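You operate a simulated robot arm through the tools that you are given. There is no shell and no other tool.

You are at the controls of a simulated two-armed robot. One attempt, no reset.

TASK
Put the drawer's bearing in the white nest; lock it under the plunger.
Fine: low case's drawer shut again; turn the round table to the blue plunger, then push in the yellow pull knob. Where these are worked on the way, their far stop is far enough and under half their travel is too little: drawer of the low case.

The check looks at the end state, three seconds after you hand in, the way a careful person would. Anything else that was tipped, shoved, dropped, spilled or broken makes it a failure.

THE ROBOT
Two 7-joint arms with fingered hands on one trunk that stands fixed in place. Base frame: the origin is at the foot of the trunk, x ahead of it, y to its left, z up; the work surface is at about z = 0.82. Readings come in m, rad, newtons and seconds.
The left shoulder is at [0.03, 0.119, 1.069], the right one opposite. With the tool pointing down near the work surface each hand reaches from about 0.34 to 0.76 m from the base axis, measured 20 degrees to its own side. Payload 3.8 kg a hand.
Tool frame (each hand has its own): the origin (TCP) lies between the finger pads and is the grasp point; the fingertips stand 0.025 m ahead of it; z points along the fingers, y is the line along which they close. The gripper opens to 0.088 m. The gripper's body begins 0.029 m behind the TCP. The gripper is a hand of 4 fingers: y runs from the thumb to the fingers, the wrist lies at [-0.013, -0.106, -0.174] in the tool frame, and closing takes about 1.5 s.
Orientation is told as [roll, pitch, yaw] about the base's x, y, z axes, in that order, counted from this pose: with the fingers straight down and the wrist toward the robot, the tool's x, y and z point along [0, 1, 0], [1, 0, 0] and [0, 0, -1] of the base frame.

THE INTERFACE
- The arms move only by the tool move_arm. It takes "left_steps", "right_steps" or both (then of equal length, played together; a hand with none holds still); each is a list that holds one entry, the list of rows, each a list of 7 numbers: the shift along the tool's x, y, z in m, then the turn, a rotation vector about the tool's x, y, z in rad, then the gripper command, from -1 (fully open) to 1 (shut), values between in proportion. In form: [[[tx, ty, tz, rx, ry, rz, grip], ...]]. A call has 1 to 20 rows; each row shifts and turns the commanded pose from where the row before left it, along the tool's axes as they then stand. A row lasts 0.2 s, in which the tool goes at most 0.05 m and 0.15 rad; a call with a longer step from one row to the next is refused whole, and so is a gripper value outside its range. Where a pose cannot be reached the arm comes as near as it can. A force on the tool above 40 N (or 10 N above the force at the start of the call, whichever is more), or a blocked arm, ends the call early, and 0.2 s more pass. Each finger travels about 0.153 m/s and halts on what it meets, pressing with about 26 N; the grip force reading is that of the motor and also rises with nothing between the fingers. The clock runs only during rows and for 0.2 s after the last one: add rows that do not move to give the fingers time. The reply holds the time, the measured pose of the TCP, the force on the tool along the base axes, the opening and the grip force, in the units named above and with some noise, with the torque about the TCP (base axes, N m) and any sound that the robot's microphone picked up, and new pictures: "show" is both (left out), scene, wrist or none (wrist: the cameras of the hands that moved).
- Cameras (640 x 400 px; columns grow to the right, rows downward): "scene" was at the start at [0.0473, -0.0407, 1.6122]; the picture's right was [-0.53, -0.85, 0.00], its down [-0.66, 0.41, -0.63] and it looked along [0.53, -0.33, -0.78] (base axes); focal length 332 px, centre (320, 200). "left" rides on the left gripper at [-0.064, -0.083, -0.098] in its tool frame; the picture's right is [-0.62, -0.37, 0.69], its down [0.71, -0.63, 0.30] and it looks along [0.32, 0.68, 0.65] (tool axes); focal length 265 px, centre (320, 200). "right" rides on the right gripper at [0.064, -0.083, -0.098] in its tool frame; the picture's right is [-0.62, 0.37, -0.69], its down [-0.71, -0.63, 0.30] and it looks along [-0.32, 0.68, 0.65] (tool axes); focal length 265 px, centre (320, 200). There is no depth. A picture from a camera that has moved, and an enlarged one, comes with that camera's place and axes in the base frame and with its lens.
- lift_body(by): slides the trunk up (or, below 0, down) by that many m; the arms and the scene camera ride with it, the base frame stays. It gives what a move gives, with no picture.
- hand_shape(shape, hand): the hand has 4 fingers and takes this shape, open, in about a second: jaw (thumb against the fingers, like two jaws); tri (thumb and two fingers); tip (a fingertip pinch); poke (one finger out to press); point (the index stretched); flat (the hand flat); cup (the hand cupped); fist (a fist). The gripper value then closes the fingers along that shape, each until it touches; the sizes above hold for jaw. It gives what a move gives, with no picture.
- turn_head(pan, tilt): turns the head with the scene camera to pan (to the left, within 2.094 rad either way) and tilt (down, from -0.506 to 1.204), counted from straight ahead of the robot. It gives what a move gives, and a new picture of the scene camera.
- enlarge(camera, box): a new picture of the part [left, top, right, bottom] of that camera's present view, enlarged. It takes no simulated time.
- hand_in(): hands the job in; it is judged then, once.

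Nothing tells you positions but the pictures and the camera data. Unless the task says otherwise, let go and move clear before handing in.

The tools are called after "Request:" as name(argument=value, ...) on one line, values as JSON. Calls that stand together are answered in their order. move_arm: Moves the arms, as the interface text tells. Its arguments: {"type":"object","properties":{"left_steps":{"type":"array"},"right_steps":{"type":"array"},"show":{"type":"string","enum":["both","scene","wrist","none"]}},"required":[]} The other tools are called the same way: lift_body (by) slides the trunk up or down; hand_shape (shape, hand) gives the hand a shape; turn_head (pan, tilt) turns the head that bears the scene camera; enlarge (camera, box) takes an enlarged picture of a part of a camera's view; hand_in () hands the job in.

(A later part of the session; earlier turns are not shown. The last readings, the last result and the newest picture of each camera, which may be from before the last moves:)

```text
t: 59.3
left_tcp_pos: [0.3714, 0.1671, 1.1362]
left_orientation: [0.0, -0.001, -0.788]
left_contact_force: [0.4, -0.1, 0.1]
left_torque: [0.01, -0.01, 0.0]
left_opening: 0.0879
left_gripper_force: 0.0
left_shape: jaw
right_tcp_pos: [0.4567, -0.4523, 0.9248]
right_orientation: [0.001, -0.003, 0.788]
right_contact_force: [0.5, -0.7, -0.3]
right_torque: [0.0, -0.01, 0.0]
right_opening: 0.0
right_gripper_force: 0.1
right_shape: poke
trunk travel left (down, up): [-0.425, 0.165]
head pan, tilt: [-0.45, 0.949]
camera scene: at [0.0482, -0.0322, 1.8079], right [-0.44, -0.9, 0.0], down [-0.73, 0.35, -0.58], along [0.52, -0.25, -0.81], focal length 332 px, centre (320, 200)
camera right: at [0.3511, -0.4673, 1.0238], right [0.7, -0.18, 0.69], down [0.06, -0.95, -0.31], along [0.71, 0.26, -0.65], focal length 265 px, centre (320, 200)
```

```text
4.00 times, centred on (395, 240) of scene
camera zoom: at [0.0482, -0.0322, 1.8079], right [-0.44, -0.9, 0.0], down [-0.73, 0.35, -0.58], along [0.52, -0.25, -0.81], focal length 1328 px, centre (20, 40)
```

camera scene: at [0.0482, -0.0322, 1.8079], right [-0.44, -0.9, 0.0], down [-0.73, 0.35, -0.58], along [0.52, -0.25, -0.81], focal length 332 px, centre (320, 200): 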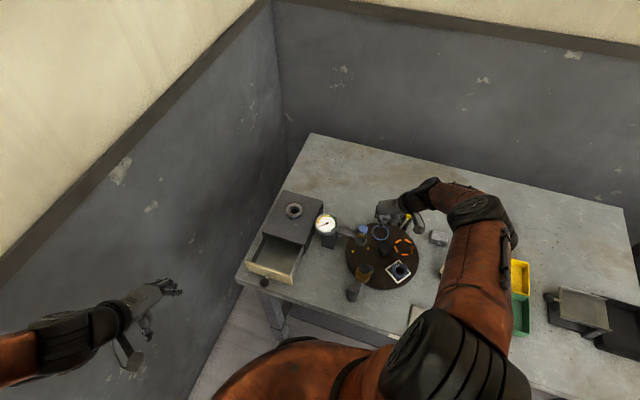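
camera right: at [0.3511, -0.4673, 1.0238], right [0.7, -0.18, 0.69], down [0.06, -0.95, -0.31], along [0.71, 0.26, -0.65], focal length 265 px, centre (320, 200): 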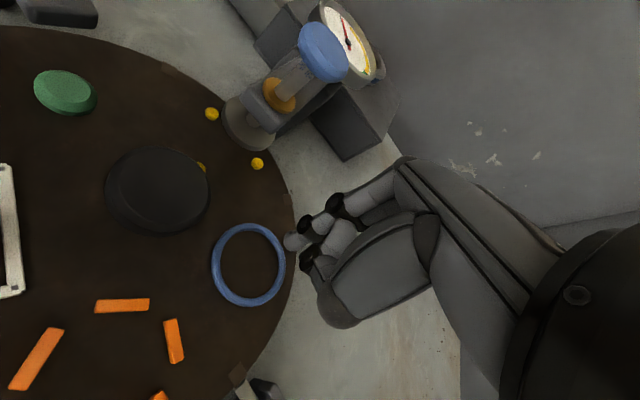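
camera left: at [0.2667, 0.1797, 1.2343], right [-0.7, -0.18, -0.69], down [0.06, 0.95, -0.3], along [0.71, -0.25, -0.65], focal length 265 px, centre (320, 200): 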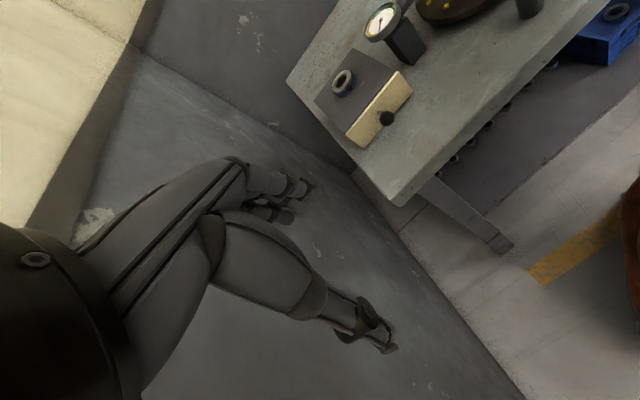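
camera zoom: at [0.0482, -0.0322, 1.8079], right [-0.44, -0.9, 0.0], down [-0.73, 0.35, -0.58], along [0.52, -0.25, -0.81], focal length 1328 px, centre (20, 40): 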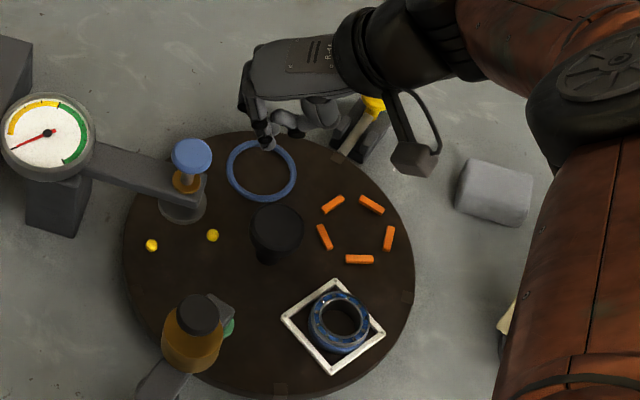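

The fingertip is about 0.8 cm to tool +x of the TCP axis. Centring in the ring and descending to near the table surface.

Request:
move_arm(right_steps=[[[-0.007, -0.0014, 0.01, 0, 0, 0, -1], [0, 0, 0.02, 0, 0, 0, -1], [0, 0, 0.014, 0, 0, 0, -1], [0, 0, 0.003, 0, 0, 0, -1], [0, 0, 0, 0, 0, 0, -1]]])

Request:
enlarge(camera="right", box=[200, 140, 380, 300])

Request:
enlarge(camera="scene", box=[360, 210, 420, 260])

```text
t: 60.5
left_tcp_pos: [0.3721, 0.1681, 1.1348]
left_orientation: [0.0, 0.002, -0.785]
left_contact_force: [0.1, -0.7, -0.9]
left_torque: [0.01, 0.03, -0.02]
left_opening: 0.0877
left_gripper_force: 0.1
left_shape: jaw
right_tcp_pos: [0.4547, -0.4552, 0.8877]
right_orientation: [0.0, -0.001, 0.789]
right_contact_force: [-0.3, 0.0, -0.5]
right_torque: [0.01, -0.01, -0.02]
right_opening: 0.0
right_gripper_force: 0.2
right_shape: poke
right hand out of reach, approached as far as the arm can: row 3
trunk travel left (down, up): [-0.425, 0.165]
head pan, tilt: [-0.45, 0.949]
camera scene: at [0.0485, -0.0317, 1.8078], right [-0.44, -0.9, 0.0], down [-0.73, 0.35, -0.58], along [0.52, -0.25, -0.81], focal length 332 px, centre (320, 200)
camera right: at [0.3491, -0.47, 0.9865], right [0.7, -0.18, 0.69], down [0.06, -0.95, -0.3], along [0.71, 0.26, -0.65], focal length 265 px, centre (320, 200)
```

scene: 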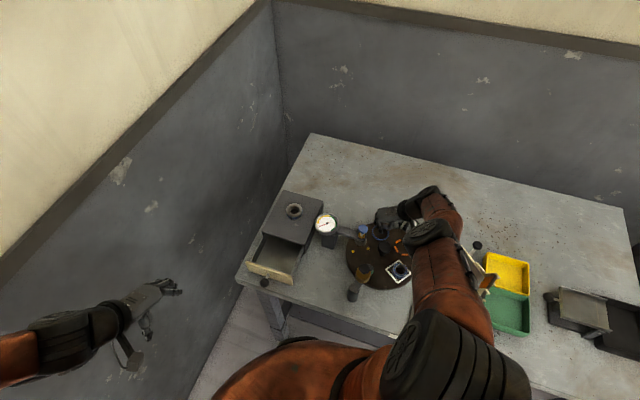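
right: 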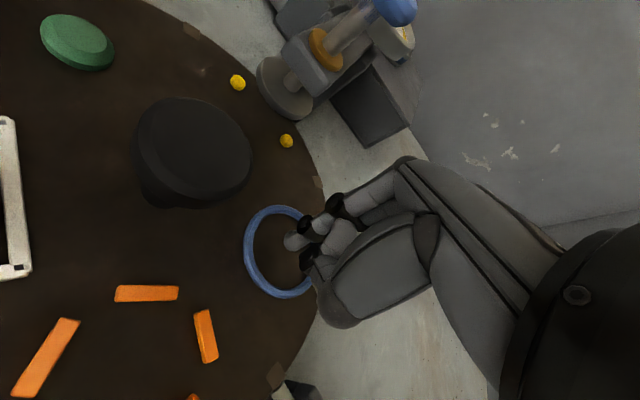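

```text
2.50 times, centred on (290, 220) of right
camera zoom: at [0.3491, -0.47, 0.9865], right [0.7, -0.18, 0.69], down [0.06, -0.95, -0.3], along [0.71, 0.26, -0.65], focal length 664 px, centre (395, 150)
```

zoom: 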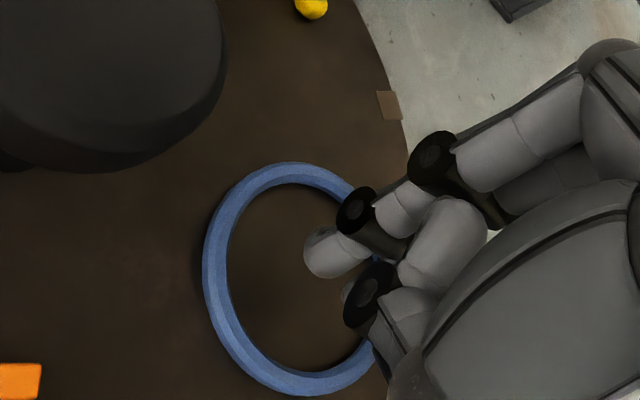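

```text
8.00 times, centred on (390, 235) of scene
camera zoom: at [0.0485, -0.0317, 1.8078], right [-0.44, -0.9, 0.0], down [-0.73, 0.35, -0.58], along [0.52, -0.25, -0.81], focal length 2656 px, centre (-240, -80)
```

zoom: 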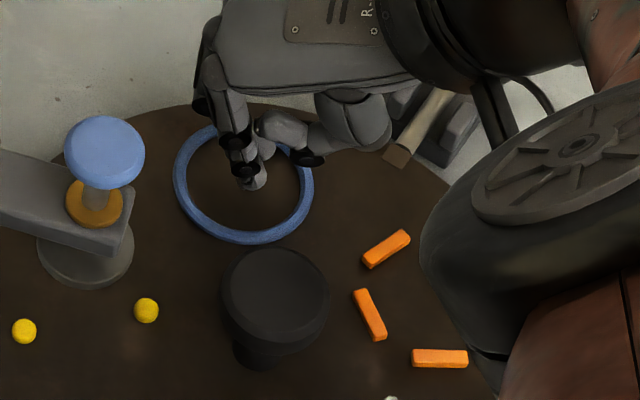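

The arm hit a joint limit at this yaw. I'll raise slightly and try a more inward-turned yaw (~75°), as at the nest.

Request:
move_arm(right_steps=[[[0, 0, -0.03, 0, 0, 0, -1], [0, 0, 0, 0, 0, -0.13, -1], [0, 0, 0, 0, 0, -0.13, -1], [0, 0, 0, 0, 0, -0.13, -1], [0, 0, 0, 0, 0, -0.13, -1], [0, 0, 0, 0, 0, 0, -1]]])

Request:
enlarge(camera="scene", box=[345, 190, 465, 290])

```text
t: 61.9
left_tcp_pos: [0.3723, 0.1676, 1.1355]
left_orientation: [-0.001, -0.001, -0.786]
left_contact_force: [0.3, 0.1, -0.4]
left_torque: [-0.01, 0.01, 0.01]
left_opening: 0.0879
left_gripper_force: 0.0
left_shape: jaw
right_tcp_pos: [0.4283, -0.4435, 0.9276]
right_orientation: [-0.001, 0.0, 1.311]
right_contact_force: [-1.1, 1.2, -0.3]
right_torque: [-0.01, 0.01, 0.01]
right_opening: 0.0
right_gripper_force: 0.1
right_shape: poke
right hand out of reach, approached as far as the arm can: row 1, 2, 3, 4, 5
trunk travel left (down, up): [-0.425, 0.165]
head pan, tilt: [-0.45, 0.949]
camera scene: at [0.0485, -0.0316, 1.8078], right [-0.44, -0.9, 0.0], down [-0.73, 0.35, -0.58], along [0.52, -0.25, -0.81], focal length 332 px, centre (320, 200)
camera right: at [0.3431, -0.5085, 1.0262], right [0.69, 0.2, 0.69], down [0.53, -0.79, -0.3], along [0.49, 0.58, -0.65], focal length 265 px, centre (320, 200)
```

scene: 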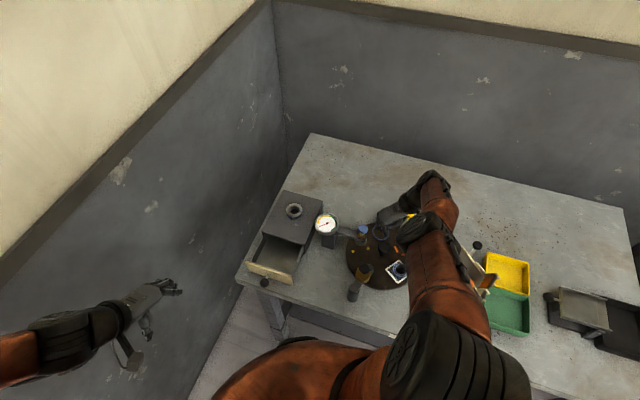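
right: 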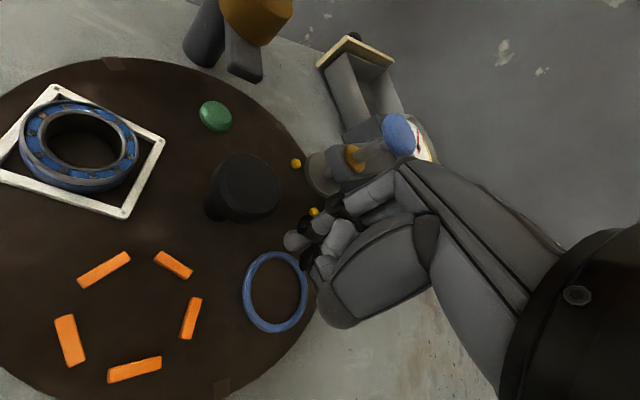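

```text
4.00 times, centred on (405, 240) of scene
camera zoom: at [0.0485, -0.0316, 1.8078], right [-0.44, -0.9, 0.0], down [-0.73, 0.35, -0.58], along [0.52, -0.25, -0.81], focal length 1328 px, centre (-20, 40)
```

zoom: 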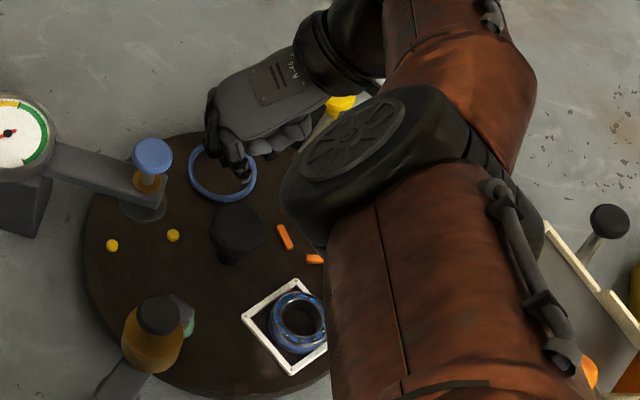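

That flips the elbow over the table. I'll raise up and rotate back to yaw 0, which should suit this region and keeps the hand away from the chute.

Request:
move_arm(right_steps=[[[0, 0, -0.04, 0, 0, 0.13, -1], [0, 0, -0.04, 0, 0, 0.13, -1], [0, 0, -0.04, 0, 0, 0.13, -1], [0, 0, -0.04, 0, 0, 0.13, -1], [0, 0, 0, 0, 0, 0.13, -1], [0, 0, 0, 0, 0, 0.13, -1], [0, 0, 0, 0, 0, 0.13, -1], [0, 0, 0, 0, 0, 0.13, -1], [0, 0, 0, 0, 0, 0.135, -1], [0, 0, 0, 0, 0, 0.135, -1], [0, 0, 0, 0, 0, 0, -1]]])

```text
t: 64.3
left_tcp_pos: [0.373, 0.167, 1.135]
left_orientation: [0.001, 0.0, -0.785]
left_contact_force: [0.1, -0.6, -0.1]
left_torque: [-0.01, 0.01, 0.02]
left_opening: 0.0876
left_gripper_force: 0.0
left_shape: jaw
right_tcp_pos: [0.5448, -0.5695, 1.016]
right_orientation: [0.002, -0.002, 0.0]
right_contact_force: [0.6, -0.3, 0.1]
right_torque: [0.0, 0.0, 0.04]
right_opening: 0.0002
right_gripper_force: 0.1
right_shape: poke
right hand out of reach, approached as far as the arm can: row 1, 2, 3, 4, 5, 6, 7, 8, 9, 10
trunk travel left (down, up): [-0.425, 0.165]
head pan, tilt: [-0.45, 0.949]
camera scene: at [0.0483, -0.0323, 1.8078], right [-0.44, -0.9, 0.0], down [-0.73, 0.35, -0.58], along [0.52, -0.25, -0.81], focal length 332 px, centre (320, 200)
camera right: at [0.4617, -0.506, 1.1155], right [0.37, -0.62, 0.69], down [-0.63, -0.71, -0.31], along [0.68, -0.33, -0.65], focal length 265 px, centre (320, 200)
```

scene: 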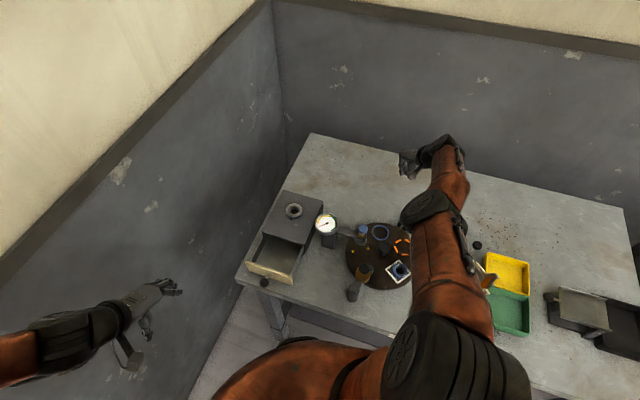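
right: 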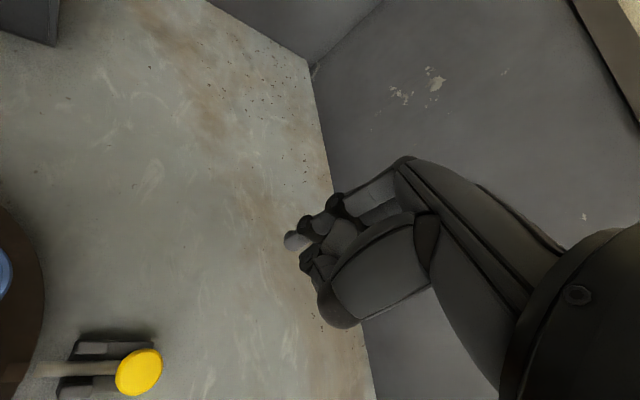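

Request:
move_arm(right_steps=[[[0.02, -0.02, -0.03, 0, 0, 0, -1], [0.025, -0.025, 0, 0, 0, 0, -1], [0.025, -0.025, 0, 0, 0, 0, -1], [0.025, -0.02, 0, 0, 0, 0, -1], [0.01, 0, 0, 0, 0, 0, -1], [0, 0, 0, 0, 0, 0, -1]]])

```text
t: 65.7
left_tcp_pos: [0.371, 0.167, 1.1352]
left_orientation: [0.0, 0.001, -0.788]
left_contact_force: [0.0, 0.3, 0.1]
left_torque: [0.01, 0.0, 0.0]
left_opening: 0.0875
left_gripper_force: 0.1
left_shape: jaw
right_tcp_pos: [0.5485, -0.5557, 0.9997]
right_orientation: [0.001, 0.0, -0.001]
right_contact_force: [0.2, -0.1, -0.6]
right_torque: [0.03, -0.03, 0.0]
right_opening: 0.0002
right_gripper_force: 0.1
right_shape: poke
right hand out of reach, approached as far as the arm can: row 1, 2, 3, 4, 5
trunk travel left (down, up): [-0.425, 0.165]
head pan, tilt: [-0.45, 0.949]
camera scene: at [0.0483, -0.0323, 1.8078], right [-0.44, -0.9, 0.0], down [-0.73, 0.35, -0.58], along [0.52, -0.25, -0.81], focal length 332 px, centre (320, 200)
camera right: at [0.464, -0.4936, 1.0992], right [0.37, -0.62, 0.69], down [-0.63, -0.71, -0.31], along [0.68, -0.32, -0.65], focal length 265 px, centre (320, 200)
```

scene: 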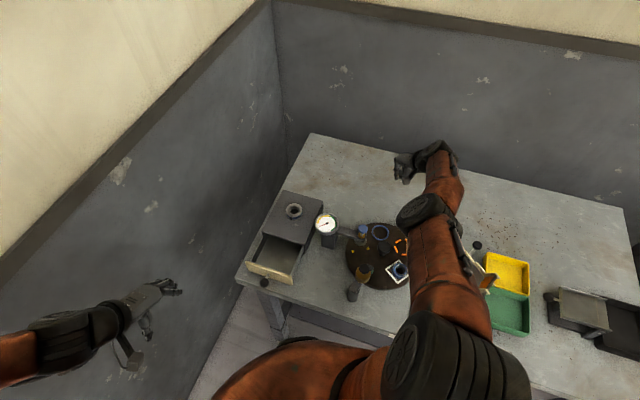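
right: 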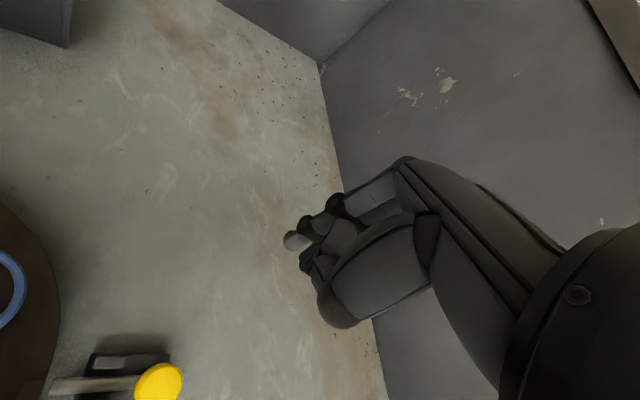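

This is a dead-end branch. I'll free the wrist by turning back, rise high, and return toward the starting posture to get the elbow out again.

Request:
move_arm(right_steps=[[[0, 0, -0.02, 0, 0, 0.13, -1], [0, 0, -0.03, 0, 0, 0.13, -1], [0, 0, -0.04, 0, 0, 0.13, -1], [0, 0, -0.04, 0, 0, 0.13, -1], [0, 0, -0.04, 0, 0, 0, -1], [0, 0, -0.04, 0, 0, 0, -1], [0, 0, -0.04, 0, 0, 0, -1], [0, -0.04, 0, 0, 0, 0, -1], [0, -0.04, 0, 0, 0, 0, -1], [0, -0.04, 0, 0, 0, 0, -1], [0, -0.04, 0, 0, 0, 0, -1], [0, 0, 0, 0, 0, 0, -1]]], show="scene")

```text
t: 68.3
left_tcp_pos: [0.3728, 0.1669, 1.1355]
left_orientation: [-0.001, 0.001, -0.787]
left_contact_force: [-0.6, 0.6, -0.5]
left_torque: [-0.02, 0.0, 0.01]
left_opening: 0.0877
left_gripper_force: 0.0
left_shape: jaw
right_tcp_pos: [0.587, -0.6336, 1.223]
right_orientation: [0.002, 0.0, -0.522]
right_contact_force: [1.3, 0.2, -1.1]
right_torque: [-0.01, 0.03, -0.01]
right_opening: 0.0
right_gripper_force: 0.0
right_shape: poke
right hand out of reach, approached as far as the arm can: row 1, 2, 3, 4, 5, 6, 7, 8, 9, 10, 11
trunk travel left (down, up): [-0.425, 0.165]
head pan, tilt: [-0.45, 0.949]
camera scene: at [0.0483, -0.0323, 1.8078], right [-0.44, -0.9, 0.0], down [-0.73, 0.35, -0.58], along [0.52, -0.25, -0.81], focal length 332 px, centre (320, 200)
```

scene: 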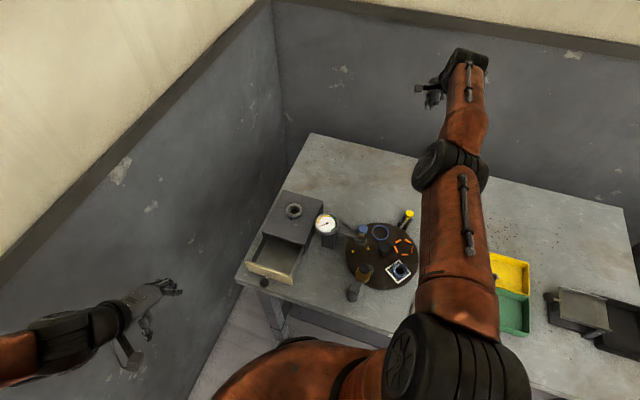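

Request:
move_arm(right_steps=[[[0.0141, -0.041, 0, 0, 0, 0, -1], [0.0141, -0.041, 0, 0, 0, 0, -1], [0.0141, -0.041, 0, 0, 0, 0, -1], [0.0141, -0.041, 0, 0, 0, 0, -1], [0.0141, -0.041, 0, 0, 0, 0, -1], [0.0141, -0.041, 0, 0, 0, 0, -1], [0.0141, -0.041, 0, 0, 0, 0, -1], [0.0141, -0.041, 0, 0, 0, 0, -1], [0.0141, -0.041, 0, 0, 0, 0, -1], [0, 0, 0, 0, 0, 0, -1]]], show="scene")

```text
t: 70.5
left_tcp_pos: [0.3737, 0.167, 1.1354]
left_orientation: [0.001, -0.001, -0.788]
left_contact_force: [-0.1, 0.9, 0.0]
left_torque: [-0.02, -0.04, 0.01]
left_opening: 0.088
left_gripper_force: 0.1
left_shape: jaw
right_tcp_pos: [0.6088, -0.6055, 1.2165]
right_orientation: [0.001, 0.0, -0.519]
right_contact_force: [0.7, -0.7, -1.0]
right_torque: [0.02, 0.01, 0.01]
right_opening: 0.0003
right_gripper_force: 0.1
right_shape: poke
right hand out of reach, approached as far as the arm can: row 1, 2, 3, 4, 5, 6, 7, 8, 9
trunk travel left (down, up): [-0.425, 0.165]
head pan, tilt: [-0.45, 0.949]
camera scene: at [0.0483, -0.0324, 1.8078], right [-0.44, -0.9, 0.0], down [-0.73, 0.35, -0.58], along [0.52, -0.25, -0.81], focal length 332 px, centre (320, 200)
```

scene: 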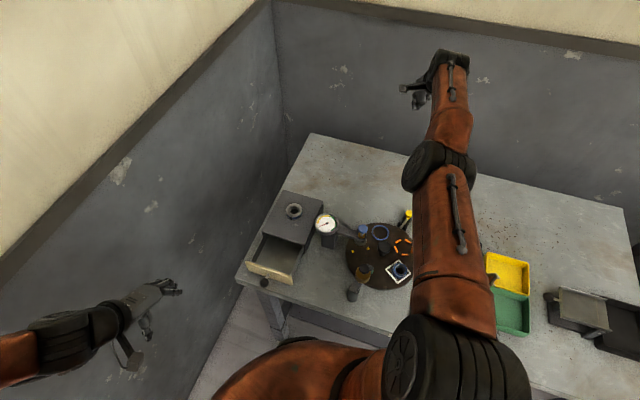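

The wrist-bend limit is blocking. I'll tilt the fingers forward to unflex the wrist, then pull the hand in toward the body.

Request:
move_arm(right_steps=[[[0, 0, 0, -0.13, 0, 0, -1], [0, 0, 0, -0.13, 0, 0, -1], [0, 0, 0, -0.13, 0, 0, -1], [0, 0, 0, -0.13, 0, 0, -1], [0, 0, 0, -0.13, 0, 0, -1], [0, 0, 0, -0.13, 0, 0, -1], [0.01, -0.02, -0.03, 0, 0, 0, -1], [0.01, -0.02, -0.03, 0, 0, 0, -1], [0.01, -0.02, -0.03, 0, 0, 0, -1], [0.01, -0.02, -0.03, 0, 0, 0, -1], [0.01, -0.02, -0.03, 0, 0, 0, -1], [0, 0, 0, 0, 0, 0, -1]]], show="scene")

```text
t: 73.1
left_tcp_pos: [0.3729, 0.167, 1.1353]
left_orientation: [0.0, 0.002, -0.786]
left_contact_force: [0.3, -0.3, -0.2]
left_torque: [-0.03, -0.02, 0.02]
left_opening: 0.088
left_gripper_force: 0.0
left_shape: jaw
right_tcp_pos: [0.665, -0.6466, 1.2081]
right_orientation: [0.008, -0.7, -0.505]
right_contact_force: [-0.4, -0.2, 0.0]
right_torque: [0.02, -0.01, 0.0]
right_opening: 0.0
right_gripper_force: 0.0
right_shape: poke
right hand out of reach, approached as far as the arm can: row 1, 2, 3, 4, 5, 6, 7, 8, 9, 10, 11
trunk travel left (down, up): [-0.425, 0.165]
head pan, tilt: [-0.45, 0.949]
camera scene: at [0.0484, -0.0322, 1.8078], right [-0.44, -0.9, 0.0], down [-0.73, 0.35, -0.58], along [0.52, -0.25, -0.81], focal length 332 px, centre (320, 200)
```

scene: 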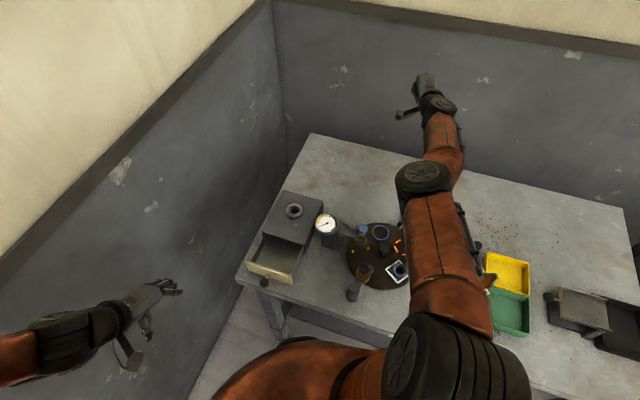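

Request:
move_arm(right_steps=[[[0, 0, 0, 0, 0.0836, -0.0996, -1], [0, 0, 0, 0, 0.0836, -0.0996, -1], [0, 0, 0, 0, 0.0836, -0.0996, -1], [0, 0, 0, 0, 0.0836, -0.0996, -1], [0, 0, 0, 0, 0.0836, -0.0996, -1], [0, 0, 0, 0, 0.0836, -0.0996, -1], [0, 0, 0, 0, 0.0836, -0.0996, -1], [0, 0, 0, 0, 0.0836, -0.0996, -1], [0, 0, 0, 0, 0, 0, -1]]], show="scene")

```text
t: 75.1
left_tcp_pos: [0.3734, 0.166, 1.1355]
left_orientation: [0.0, -0.002, -0.787]
left_contact_force: [0.5, -0.1, -0.8]
left_torque: [0.0, 0.02, 0.03]
left_opening: 0.0879
left_gripper_force: 0.1
left_shape: jaw
right_tcp_pos: [0.6138, -0.5074, 1.248]
right_orientation: [0.002, -0.703, 0.541]
right_contact_force: [-0.4, 0.0, -0.8]
right_torque: [-0.03, 0.02, 0.02]
right_opening: 0.0001
right_gripper_force: 0.0
right_shape: poke
right hand out of reach, approached as far as the arm can: row 1, 2, 3, 4, 5, 6, 7, 8
trunk travel left (down, up): [-0.425, 0.165]
head pan, tilt: [-0.45, 0.949]
camera scene: at [0.0488, -0.0319, 1.8078], right [-0.44, -0.9, 0.0], down [-0.73, 0.35, -0.58], along [0.52, -0.25, -0.81], focal length 332 px, centre (320, 200)
```

scene: 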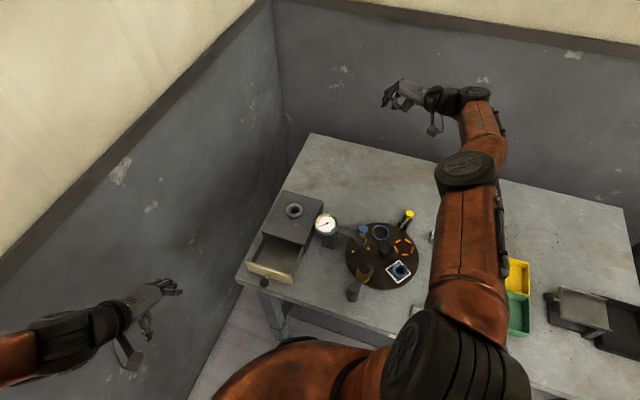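

Request:
move_arm(right_steps=[[[0.02, -0.022, -0.019, 0, 0.0836, -0.0996, -1], [0.02, -0.022, -0.019, 0, 0.0836, -0.0996, -1], [0.02, -0.022, -0.019, 0, 0, 0, -1], [0.02, -0.022, -0.019, 0, 0, 0, -1], [0.02, -0.022, -0.019, 0, 0, 0, -1], [0.02, -0.022, -0.019, 0, 0, 0, -1], [0, 0, 0, 0, 0, 0, -1]]], show="scene")

```text
t: 76.7
left_tcp_pos: [0.3724, 0.1666, 1.1351]
left_orientation: [0.001, -0.001, -0.786]
left_contact_force: [0.5, 0.0, -0.6]
left_torque: [0.0, 0.01, 0.01]
left_opening: 0.0877
left_gripper_force: 0.0
left_shape: jaw
right_tcp_pos: [0.4026, -0.5335, 1.2501]
right_orientation: [0.0, -0.705, 0.8]
right_contact_force: [0.2, 1.0, 0.1]
right_torque: [-0.01, -0.02, -0.03]
right_opening: 0.0
right_gripper_force: 0.0
right_shape: poke
right hand out of reach, approached as far as the arm can: row 2
trunk travel left (down, up): [-0.425, 0.165]
head pan, tilt: [-0.45, 0.949]
camera scene: at [0.0497, -0.032, 1.8078], right [-0.44, -0.9, 0.0], down [-0.73, 0.35, -0.58], along [0.52, -0.25, -0.81], focal length 332 px, centre (320, 200)
```

scene: 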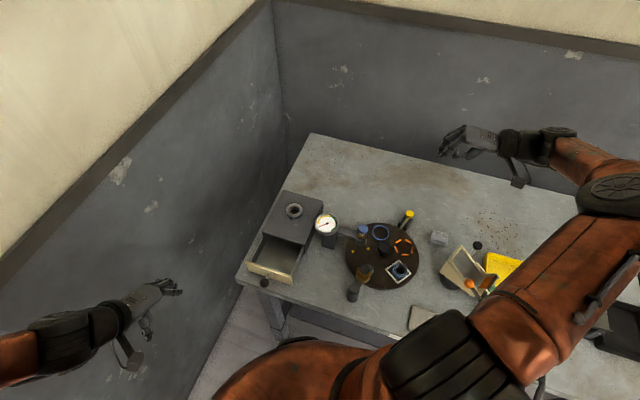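

Elbow is out to the right again. New plan: two ~72° strokes in the well-reachable area (finger inside the orange pentagon first, then inside the blue ring). Untilting the hand and moving above the orange nest.

Request:
move_arm(right_steps=[[[0, 0, 0, 0.14, 0, 0, -1], [0, 0, 0, 0.14, 0, 0, -1], [0, 0, 0, 0.14, 0, 0, -1], [0, 0, 0, 0.14, 0, 0, -1], [0, 0, 0, 0.145, 0, 0, -1], [0.02, 0.005, 0, 0, 0, 0, -1], [0.02, 0.005, 0, 0, 0, 0, -1], [0, 0, 0.04, 0, 0, 0, -1], [0, 0, 0.04, 0, 0, 0, -1], [0, 0, 0.04, 0, 0, 0, -1], [0, 0, 0, 0, 0, 0, -1]]])

```text
t: 79.1
left_tcp_pos: [0.3716, 0.1678, 1.1353]
left_orientation: [0.001, -0.001, -0.786]
left_contact_force: [-1.3, 0.0, 0.3]
left_torque: [0.0, -0.01, 0.04]
left_opening: 0.0877
left_gripper_force: 0.1
left_shape: jaw
right_tcp_pos: [0.3801, -0.4971, 1.1288]
right_orientation: [-0.002, -0.001, 0.801]
right_contact_force: [0.3, 0.3, 0.4]
right_torque: [-0.03, -0.02, 0.0]
right_opening: 0.0001
right_gripper_force: 0.1
right_shape: poke
trunk travel left (down, up): [-0.425, 0.165]
head pan, tilt: [-0.45, 0.949]
camera scene: at [0.0482, -0.0321, 1.8078], right [-0.44, -0.9, 0.0], down [-0.73, 0.35, -0.58], along [0.52, -0.25, -0.81], focal length 332 px, centre (320, 200)
camera right: at [0.2739, -0.5144, 1.2287], right [0.7, -0.17, 0.69], down [0.07, -0.95, -0.3], along [0.71, 0.26, -0.65], focal length 265 px, centre (320, 200)
```

scene: 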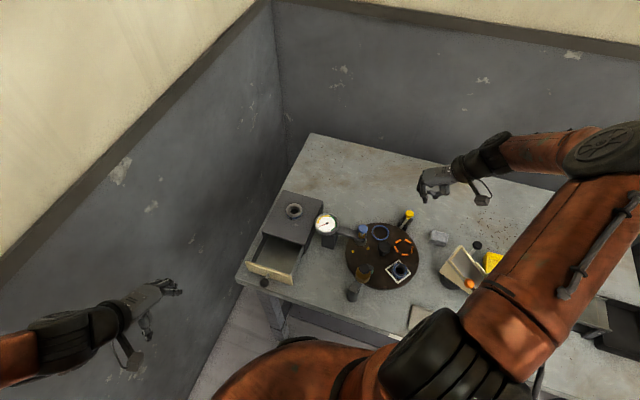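
right: 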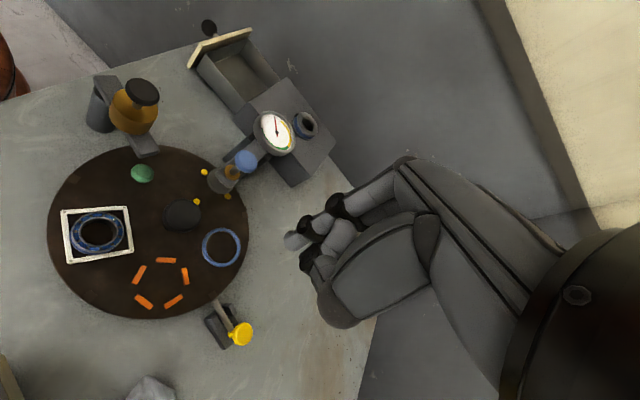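

Request:
move_arm(right_steps=[[[0, 0, 0.04, 0, 0, 0, -1], [0, 0, 0.04, 0, 0, 0, -1], [0, 0, 0.04, 0, 0, 0, -1], [0, 0, 0.04, 0, 0, 0, -1], [0, 0, 0.035, 0, 0, 0, -1], [0, 0, 0, 0, 0, 0, -1]]])

Request:
enlarge(camera="right", box=[160, 150, 380, 320])

Request:
enlarge(camera="scene", box=[345, 200, 485, 300])

```text
t: 80.5
left_tcp_pos: [0.3719, 0.1664, 1.1363]
left_orientation: [-0.001, 0.0, -0.788]
left_contact_force: [-0.4, 1.0, -0.7]
left_torque: [-0.01, 0.0, 0.02]
left_opening: 0.0877
left_gripper_force: 0.0
left_shape: jaw
right_tcp_pos: [0.3812, -0.4982, 0.9338]
right_orientation: [0.0, 0.001, 0.803]
right_contact_force: [-0.7, 0.5, 0.3]
right_torque: [0.0, 0.04, -0.03]
right_opening: 0.0
right_gripper_force: 0.0
right_shape: poke
trunk travel left (down, up): [-0.425, 0.165]
head pan, tilt: [-0.45, 0.949]
camera scene: at [0.048, -0.0321, 1.8079], right [-0.44, -0.9, 0.0], down [-0.73, 0.35, -0.58], along [0.52, -0.25, -0.81], focal length 332 px, centre (320, 200)
camera right: at [0.2757, -0.5146, 1.0326], right [0.7, -0.17, 0.69], down [0.08, -0.95, -0.3], along [0.71, 0.27, -0.65], focal length 265 px, centre (320, 200)
```

scene: 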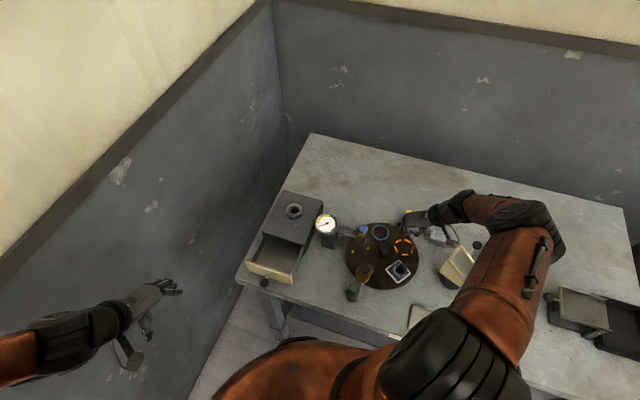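
right: 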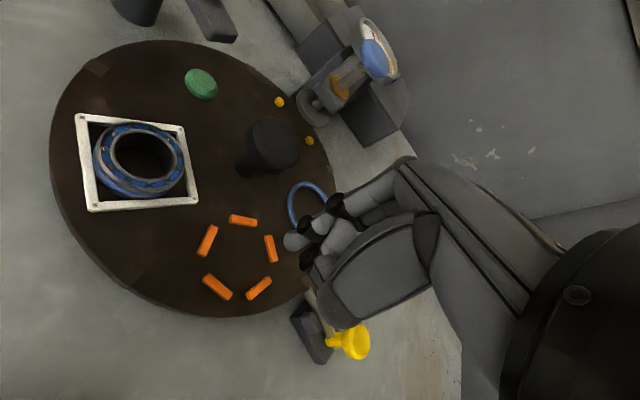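

```text
2.35 times, centred on (270, 235) of right
camera zoom: at [0.2757, -0.5146, 1.0326], right [0.7, -0.17, 0.69], down [0.08, -0.95, -0.3], along [0.71, 0.27, -0.65], focal length 624 px, centre (438, 118)
```

zoom: 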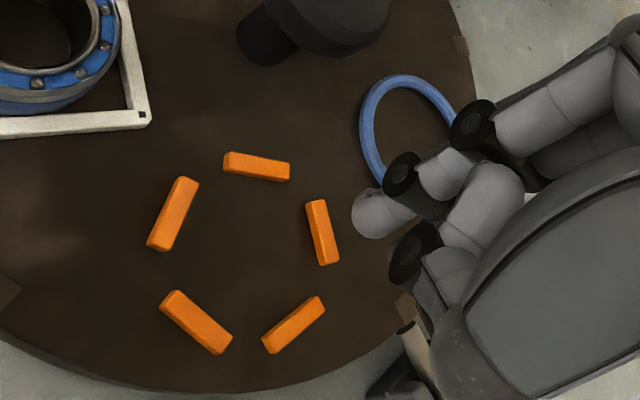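

```text
4.00 times, centred on (415, 250) of scene
camera zoom: at [0.048, -0.0321, 1.8079], right [-0.44, -0.9, 0.0], down [-0.73, 0.35, -0.58], along [0.52, -0.25, -0.81], focal length 1328 px, centre (-60, 0)
```

zoom: 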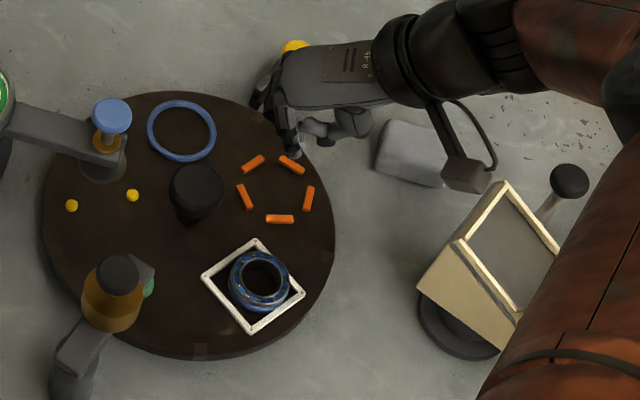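

The fingertip is above the orange nest's centre. Descending inside it.

Request:
move_arm(right_steps=[[[0, 0.002, 0.02, 0, 0, 0, -1], [0, 0, 0.02, 0, 0, 0, -1], [0, 0, 0.013, 0, 0, 0, -1], [0, 0, 0, 0, 0, 0, -1]]])

Request:
enlarge(camera="right", box=[160, 150, 380, 320])

Request:
enlarge(camera="scene", box=[345, 200, 485, 300])

```text
t: 81.5
left_tcp_pos: [0.3726, 0.1678, 1.1347]
left_orientation: [0.0, -0.001, -0.787]
left_contact_force: [0.4, 0.3, -0.8]
left_torque: [0.0, -0.02, -0.01]
left_opening: 0.0877
left_gripper_force: 0.1
left_shape: jaw
right_tcp_pos: [0.383, -0.4973, 0.8809]
right_orientation: [0.0, 0.001, 0.803]
right_contact_force: [-0.3, -0.5, 0.2]
right_torque: [0.02, 0.0, 0.0]
right_opening: 0.0
right_gripper_force: 0.1
right_shape: poke
trunk travel left (down, up): [-0.425, 0.165]
head pan, tilt: [-0.45, 0.949]
camera scene: at [0.0481, -0.0323, 1.8078], right [-0.44, -0.9, 0.0], down [-0.73, 0.35, -0.58], along [0.52, -0.25, -0.81], focal length 332 px, centre (320, 200)
camera right: at [0.2773, -0.5139, 0.9801], right [0.7, -0.17, 0.69], down [0.08, -0.95, -0.3], along [0.71, 0.27, -0.65], focal length 265 px, centre (320, 200)
```

scene: 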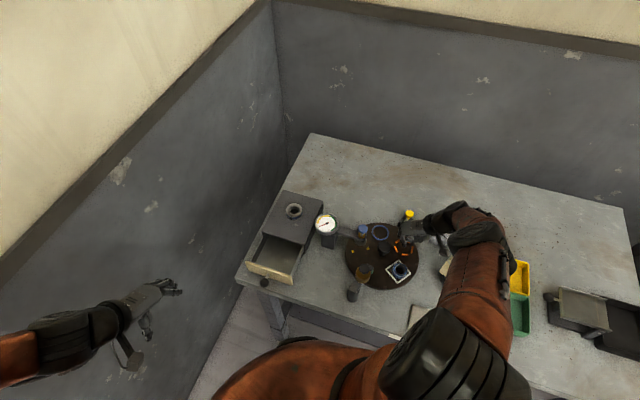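
right: 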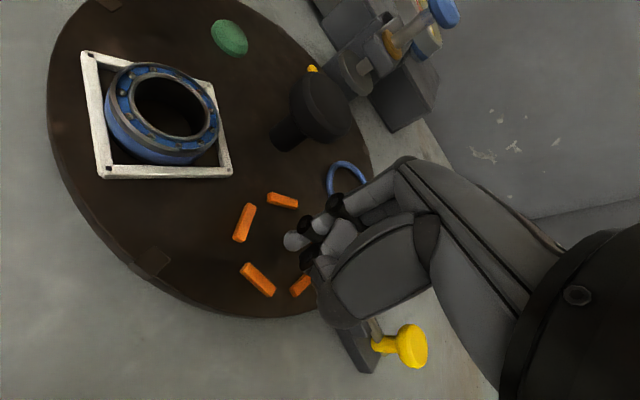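

```text
2.35 times, centred on (270, 235) of right
camera zoom: at [0.2773, -0.5139, 0.9801], right [0.7, -0.17, 0.69], down [0.08, -0.95, -0.3], along [0.71, 0.27, -0.65], focal length 624 px, centre (438, 118)
```

zoom: 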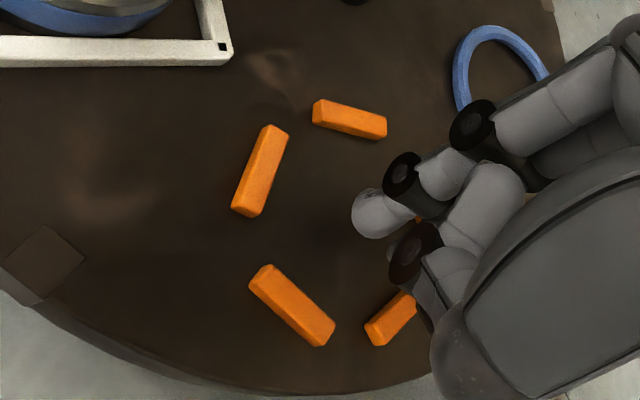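

```text
4.00 times, centred on (415, 250) of scene
camera zoom: at [0.0481, -0.0323, 1.8078], right [-0.44, -0.9, 0.0], down [-0.73, 0.35, -0.58], along [0.52, -0.25, -0.81], focal length 1328 px, centre (-60, 0)
```

zoom: 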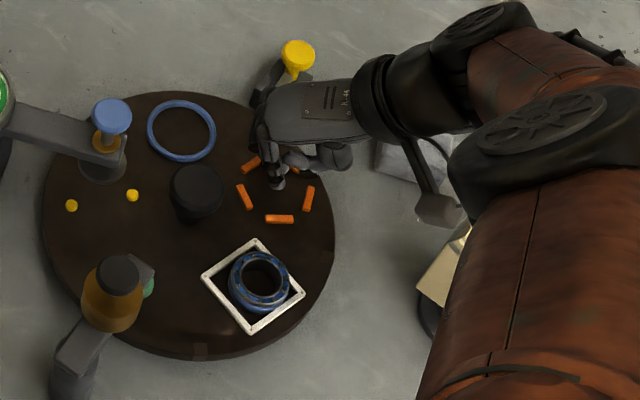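

The elbow starts swinging inward at this depth. I'll raise the hand 8 cm and lower the trunk 8 cm, to regain the elbow-out margin at the same hand height.

Request:
move_arm(right_steps=[[[0, 0, -0.03, 0, 0, 0, -1], [0, 0, -0.03, 0, 0, 0, -1], [0, 0, -0.03, 0, 0, 0, -1], [0, 0, 0, 0, 0, 0, -1]]], show="none")

Request:
lift_body(by=-0.08)

Request:
turn_head(pan=-0.6, tilt=0.95)

Request:
enlarge(camera="right", box=[160, 150, 380, 320])

```text
t: 82.5
left_tcp_pos: [0.3724, 0.1679, 1.1349]
left_orientation: [0.001, 0.001, -0.787]
left_contact_force: [0.1, -0.2, -0.2]
left_torque: [-0.03, -0.02, 0.0]
left_opening: 0.0881
left_gripper_force: 0.2
left_shape: jaw
right_tcp_pos: [0.3838, -0.4973, 0.9714]
right_orientation: [-0.001, -0.001, 0.801]
right_contact_force: [1.2, -0.2, -0.6]
right_torque: [0.01, 0.01, 0.0]
right_opening: 0.0
right_gripper_force: 0.1
right_shape: poke
trunk travel left (down, up): [-0.425, 0.165]
head pan, tilt: [-0.45, 0.949]
```

```text
t: 83.7
left_tcp_pos: [0.3737, 0.1664, 1.0552]
left_orientation: [0.001, 0.002, -0.788]
left_contact_force: [-0.5, 0.4, -0.1]
left_torque: [0.01, 0.03, -0.03]
left_opening: 0.0879
left_gripper_force: 0.1
left_shape: jaw
right_tcp_pos: [0.3839, -0.4961, 0.8906]
right_orientation: [-0.001, 0.001, 0.8]
right_contact_force: [-0.3, -0.1, -0.9]
right_torque: [0.0, 0.0, -0.01]
right_opening: 0.0
right_gripper_force: 0.1
right_shape: poke
trunk travel left (down, up): [-0.345, 0.245]
head pan, tilt: [-0.45, 0.949]
```

```text
t: 84.4
left_tcp_pos: [0.3735, 0.1667, 1.0552]
left_orientation: [0.0, 0.001, -0.787]
left_contact_force: [0.0, -0.3, -0.3]
left_torque: [-0.02, -0.03, -0.01]
left_opening: 0.0877
left_gripper_force: 0.1
left_shape: jaw
right_tcp_pos: [0.3824, -0.4964, 0.8903]
right_orientation: [0.0, 0.0, 0.803]
right_contact_force: [0.3, 0.4, 0.0]
right_torque: [0.02, -0.01, 0.01]
right_opening: 0.0002
right_gripper_force: 0.1
right_shape: poke
trunk travel left (down, up): [-0.345, 0.245]
head pan, tilt: [-0.6, 0.949]
camera scene: at [0.0428, -0.0416, 1.7278], right [-0.56, -0.83, 0.0], down [-0.67, 0.46, -0.58], along [0.48, -0.33, -0.81], focal length 332 px, centre (320, 200)
```

scene: 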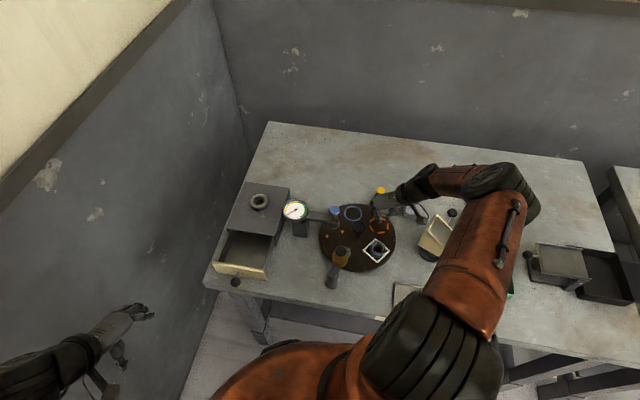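

```text
2.35 times, centred on (270, 235) of right
camera zoom: at [0.2786, -0.5136, 0.9898], right [0.7, -0.17, 0.69], down [0.07, -0.95, -0.3], along [0.71, 0.27, -0.65], focal length 624 px, centre (438, 118)
```

zoom: 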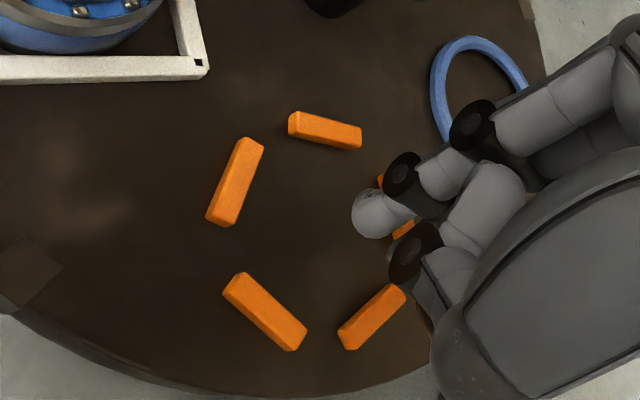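

Request:
move_arm(right_steps=[[[0, 0, 0.008, 0, 0, 0, -1], [0, 0, 0.004, 0, 0, 0, -1], [0, 0, 0.003, 0, 0, 0, -1], [0, 0, 0, 0, 0, 0, -1]]], show="none")

Request:
enlarge(camera="right", box=[160, 150, 380, 320])

```text
t: 85.4
left_tcp_pos: [0.3715, 0.1672, 1.0554]
left_orientation: [0.001, -0.001, -0.787]
left_contact_force: [0.4, -0.1, 0.2]
left_torque: [0.0, -0.01, -0.02]
left_opening: 0.088
left_gripper_force: 0.1
left_shape: jaw
right_tcp_pos: [0.3827, -0.4977, 0.8763]
right_orientation: [-0.001, 0.0, 0.801]
right_contact_force: [-0.2, 0.3, 3.8]
right_torque: [-0.01, -0.05, -0.02]
right_opening: 0.0001
right_gripper_force: 0.1
right_shape: poke
trunk travel left (down, up): [-0.345, 0.245]
head pan, tilt: [-0.6, 0.949]
```

```text
2.35 times, centred on (270, 235) of right
camera zoom: at [0.2791, -0.5134, 0.9749], right [0.7, -0.17, 0.69], down [0.08, -0.95, -0.3], along [0.71, 0.27, -0.65], focal length 624 px, centre (438, 118)
```

zoom: 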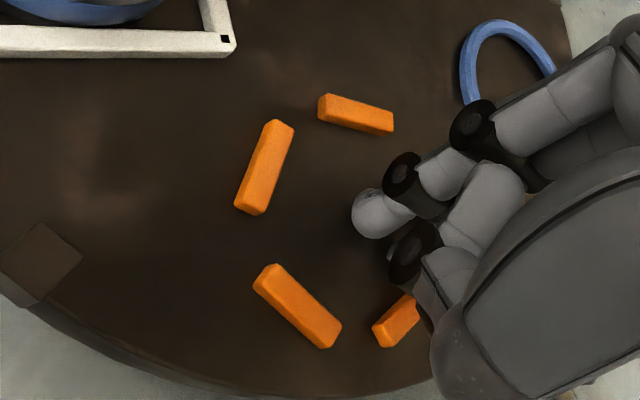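

The fingertip rests on the table surface (about 4 N) inside the orange pentagon. I'll sweep it clockwise along an arc about the table's axis, first part now.

Request:
move_arm(right_steps=[[[0.00654, -0.00379, -0.0005, 0, 0, -0.0367, -1], [0.00705, -0.00282, -0.0005, 0, 0, -0.0367, -1], [0.00741, -0.0018, 0, 0, 0, -0.0367, -1], [0.00763, -0.00074, 0, 0, 0, -0.0367, -1], [0.00772, 0.00036, 0, 0, 0, -0.0367, -1]]])

Request:
enlarge(camera="right", box=[160, 150, 380, 320])

Request:
enlarge(camera="scene", box=[310, 190, 450, 290])

```text
t: 86.6
left_tcp_pos: [0.3713, 0.1663, 1.0551]
left_orientation: [0.0, -0.001, -0.787]
left_contact_force: [-0.2, -0.3, -0.3]
left_torque: [-0.01, -0.02, -0.01]
left_opening: 0.0878
left_gripper_force: 0.1
left_shape: jaw
right_tcp_pos: [0.3493, -0.4799, 0.8763]
right_orientation: [0.002, 0.0, 0.987]
right_contact_force: [-0.4, -0.7, 0.0]
right_torque: [0.0, 0.02, 0.0]
right_opening: 0.0
right_gripper_force: 0.1
right_shape: poke
trunk travel left (down, up): [-0.345, 0.245]
head pan, tilt: [-0.6, 0.949]
camera scene: at [0.0426, -0.0417, 1.7278], right [-0.56, -0.83, 0.0], down [-0.67, 0.46, -0.58], along [0.48, -0.33, -0.81], focal length 332 px, centre (320, 200)
camera right: at [0.2483, -0.5155, 0.9755], right [0.72, -0.04, 0.69], down [0.25, -0.92, -0.3], along [0.65, 0.39, -0.65], focal length 265 px, centre (320, 200)
```

scene: 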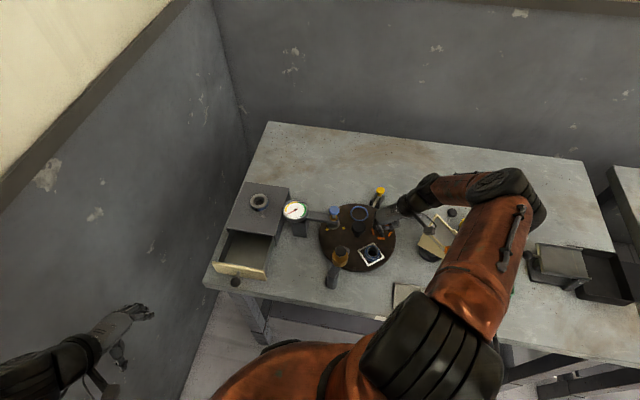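
right: 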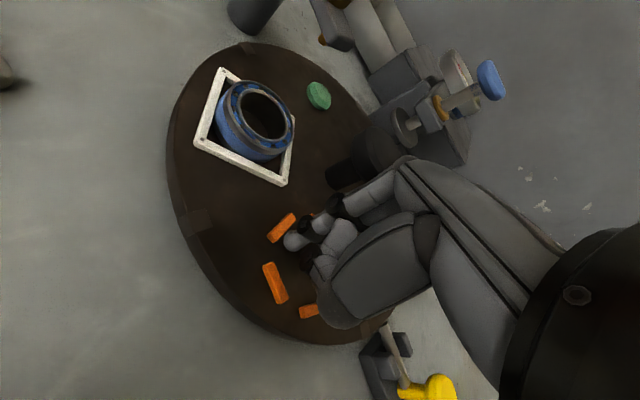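

```text
2.35 times, centred on (270, 235) of right
camera zoom: at [0.2483, -0.5155, 0.9755], right [0.72, -0.04, 0.69], down [0.25, -0.92, -0.3], along [0.65, 0.39, -0.65], focal length 624 px, centre (438, 118)
```

zoom: 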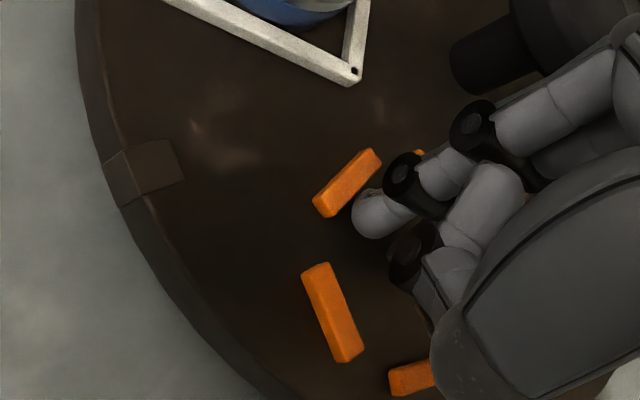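

```text
4.00 times, centred on (380, 240) of scene
camera zoom: at [0.0426, -0.0417, 1.7278], right [-0.56, -0.83, 0.0], down [-0.67, 0.46, -0.58], along [0.48, -0.33, -0.81], focal length 1328 px, centre (80, 40)
```

zoom: 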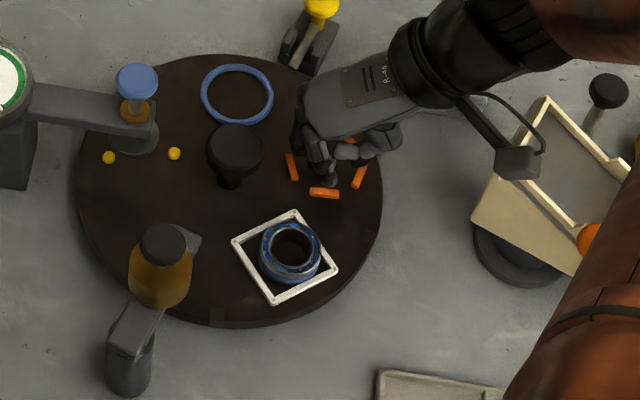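

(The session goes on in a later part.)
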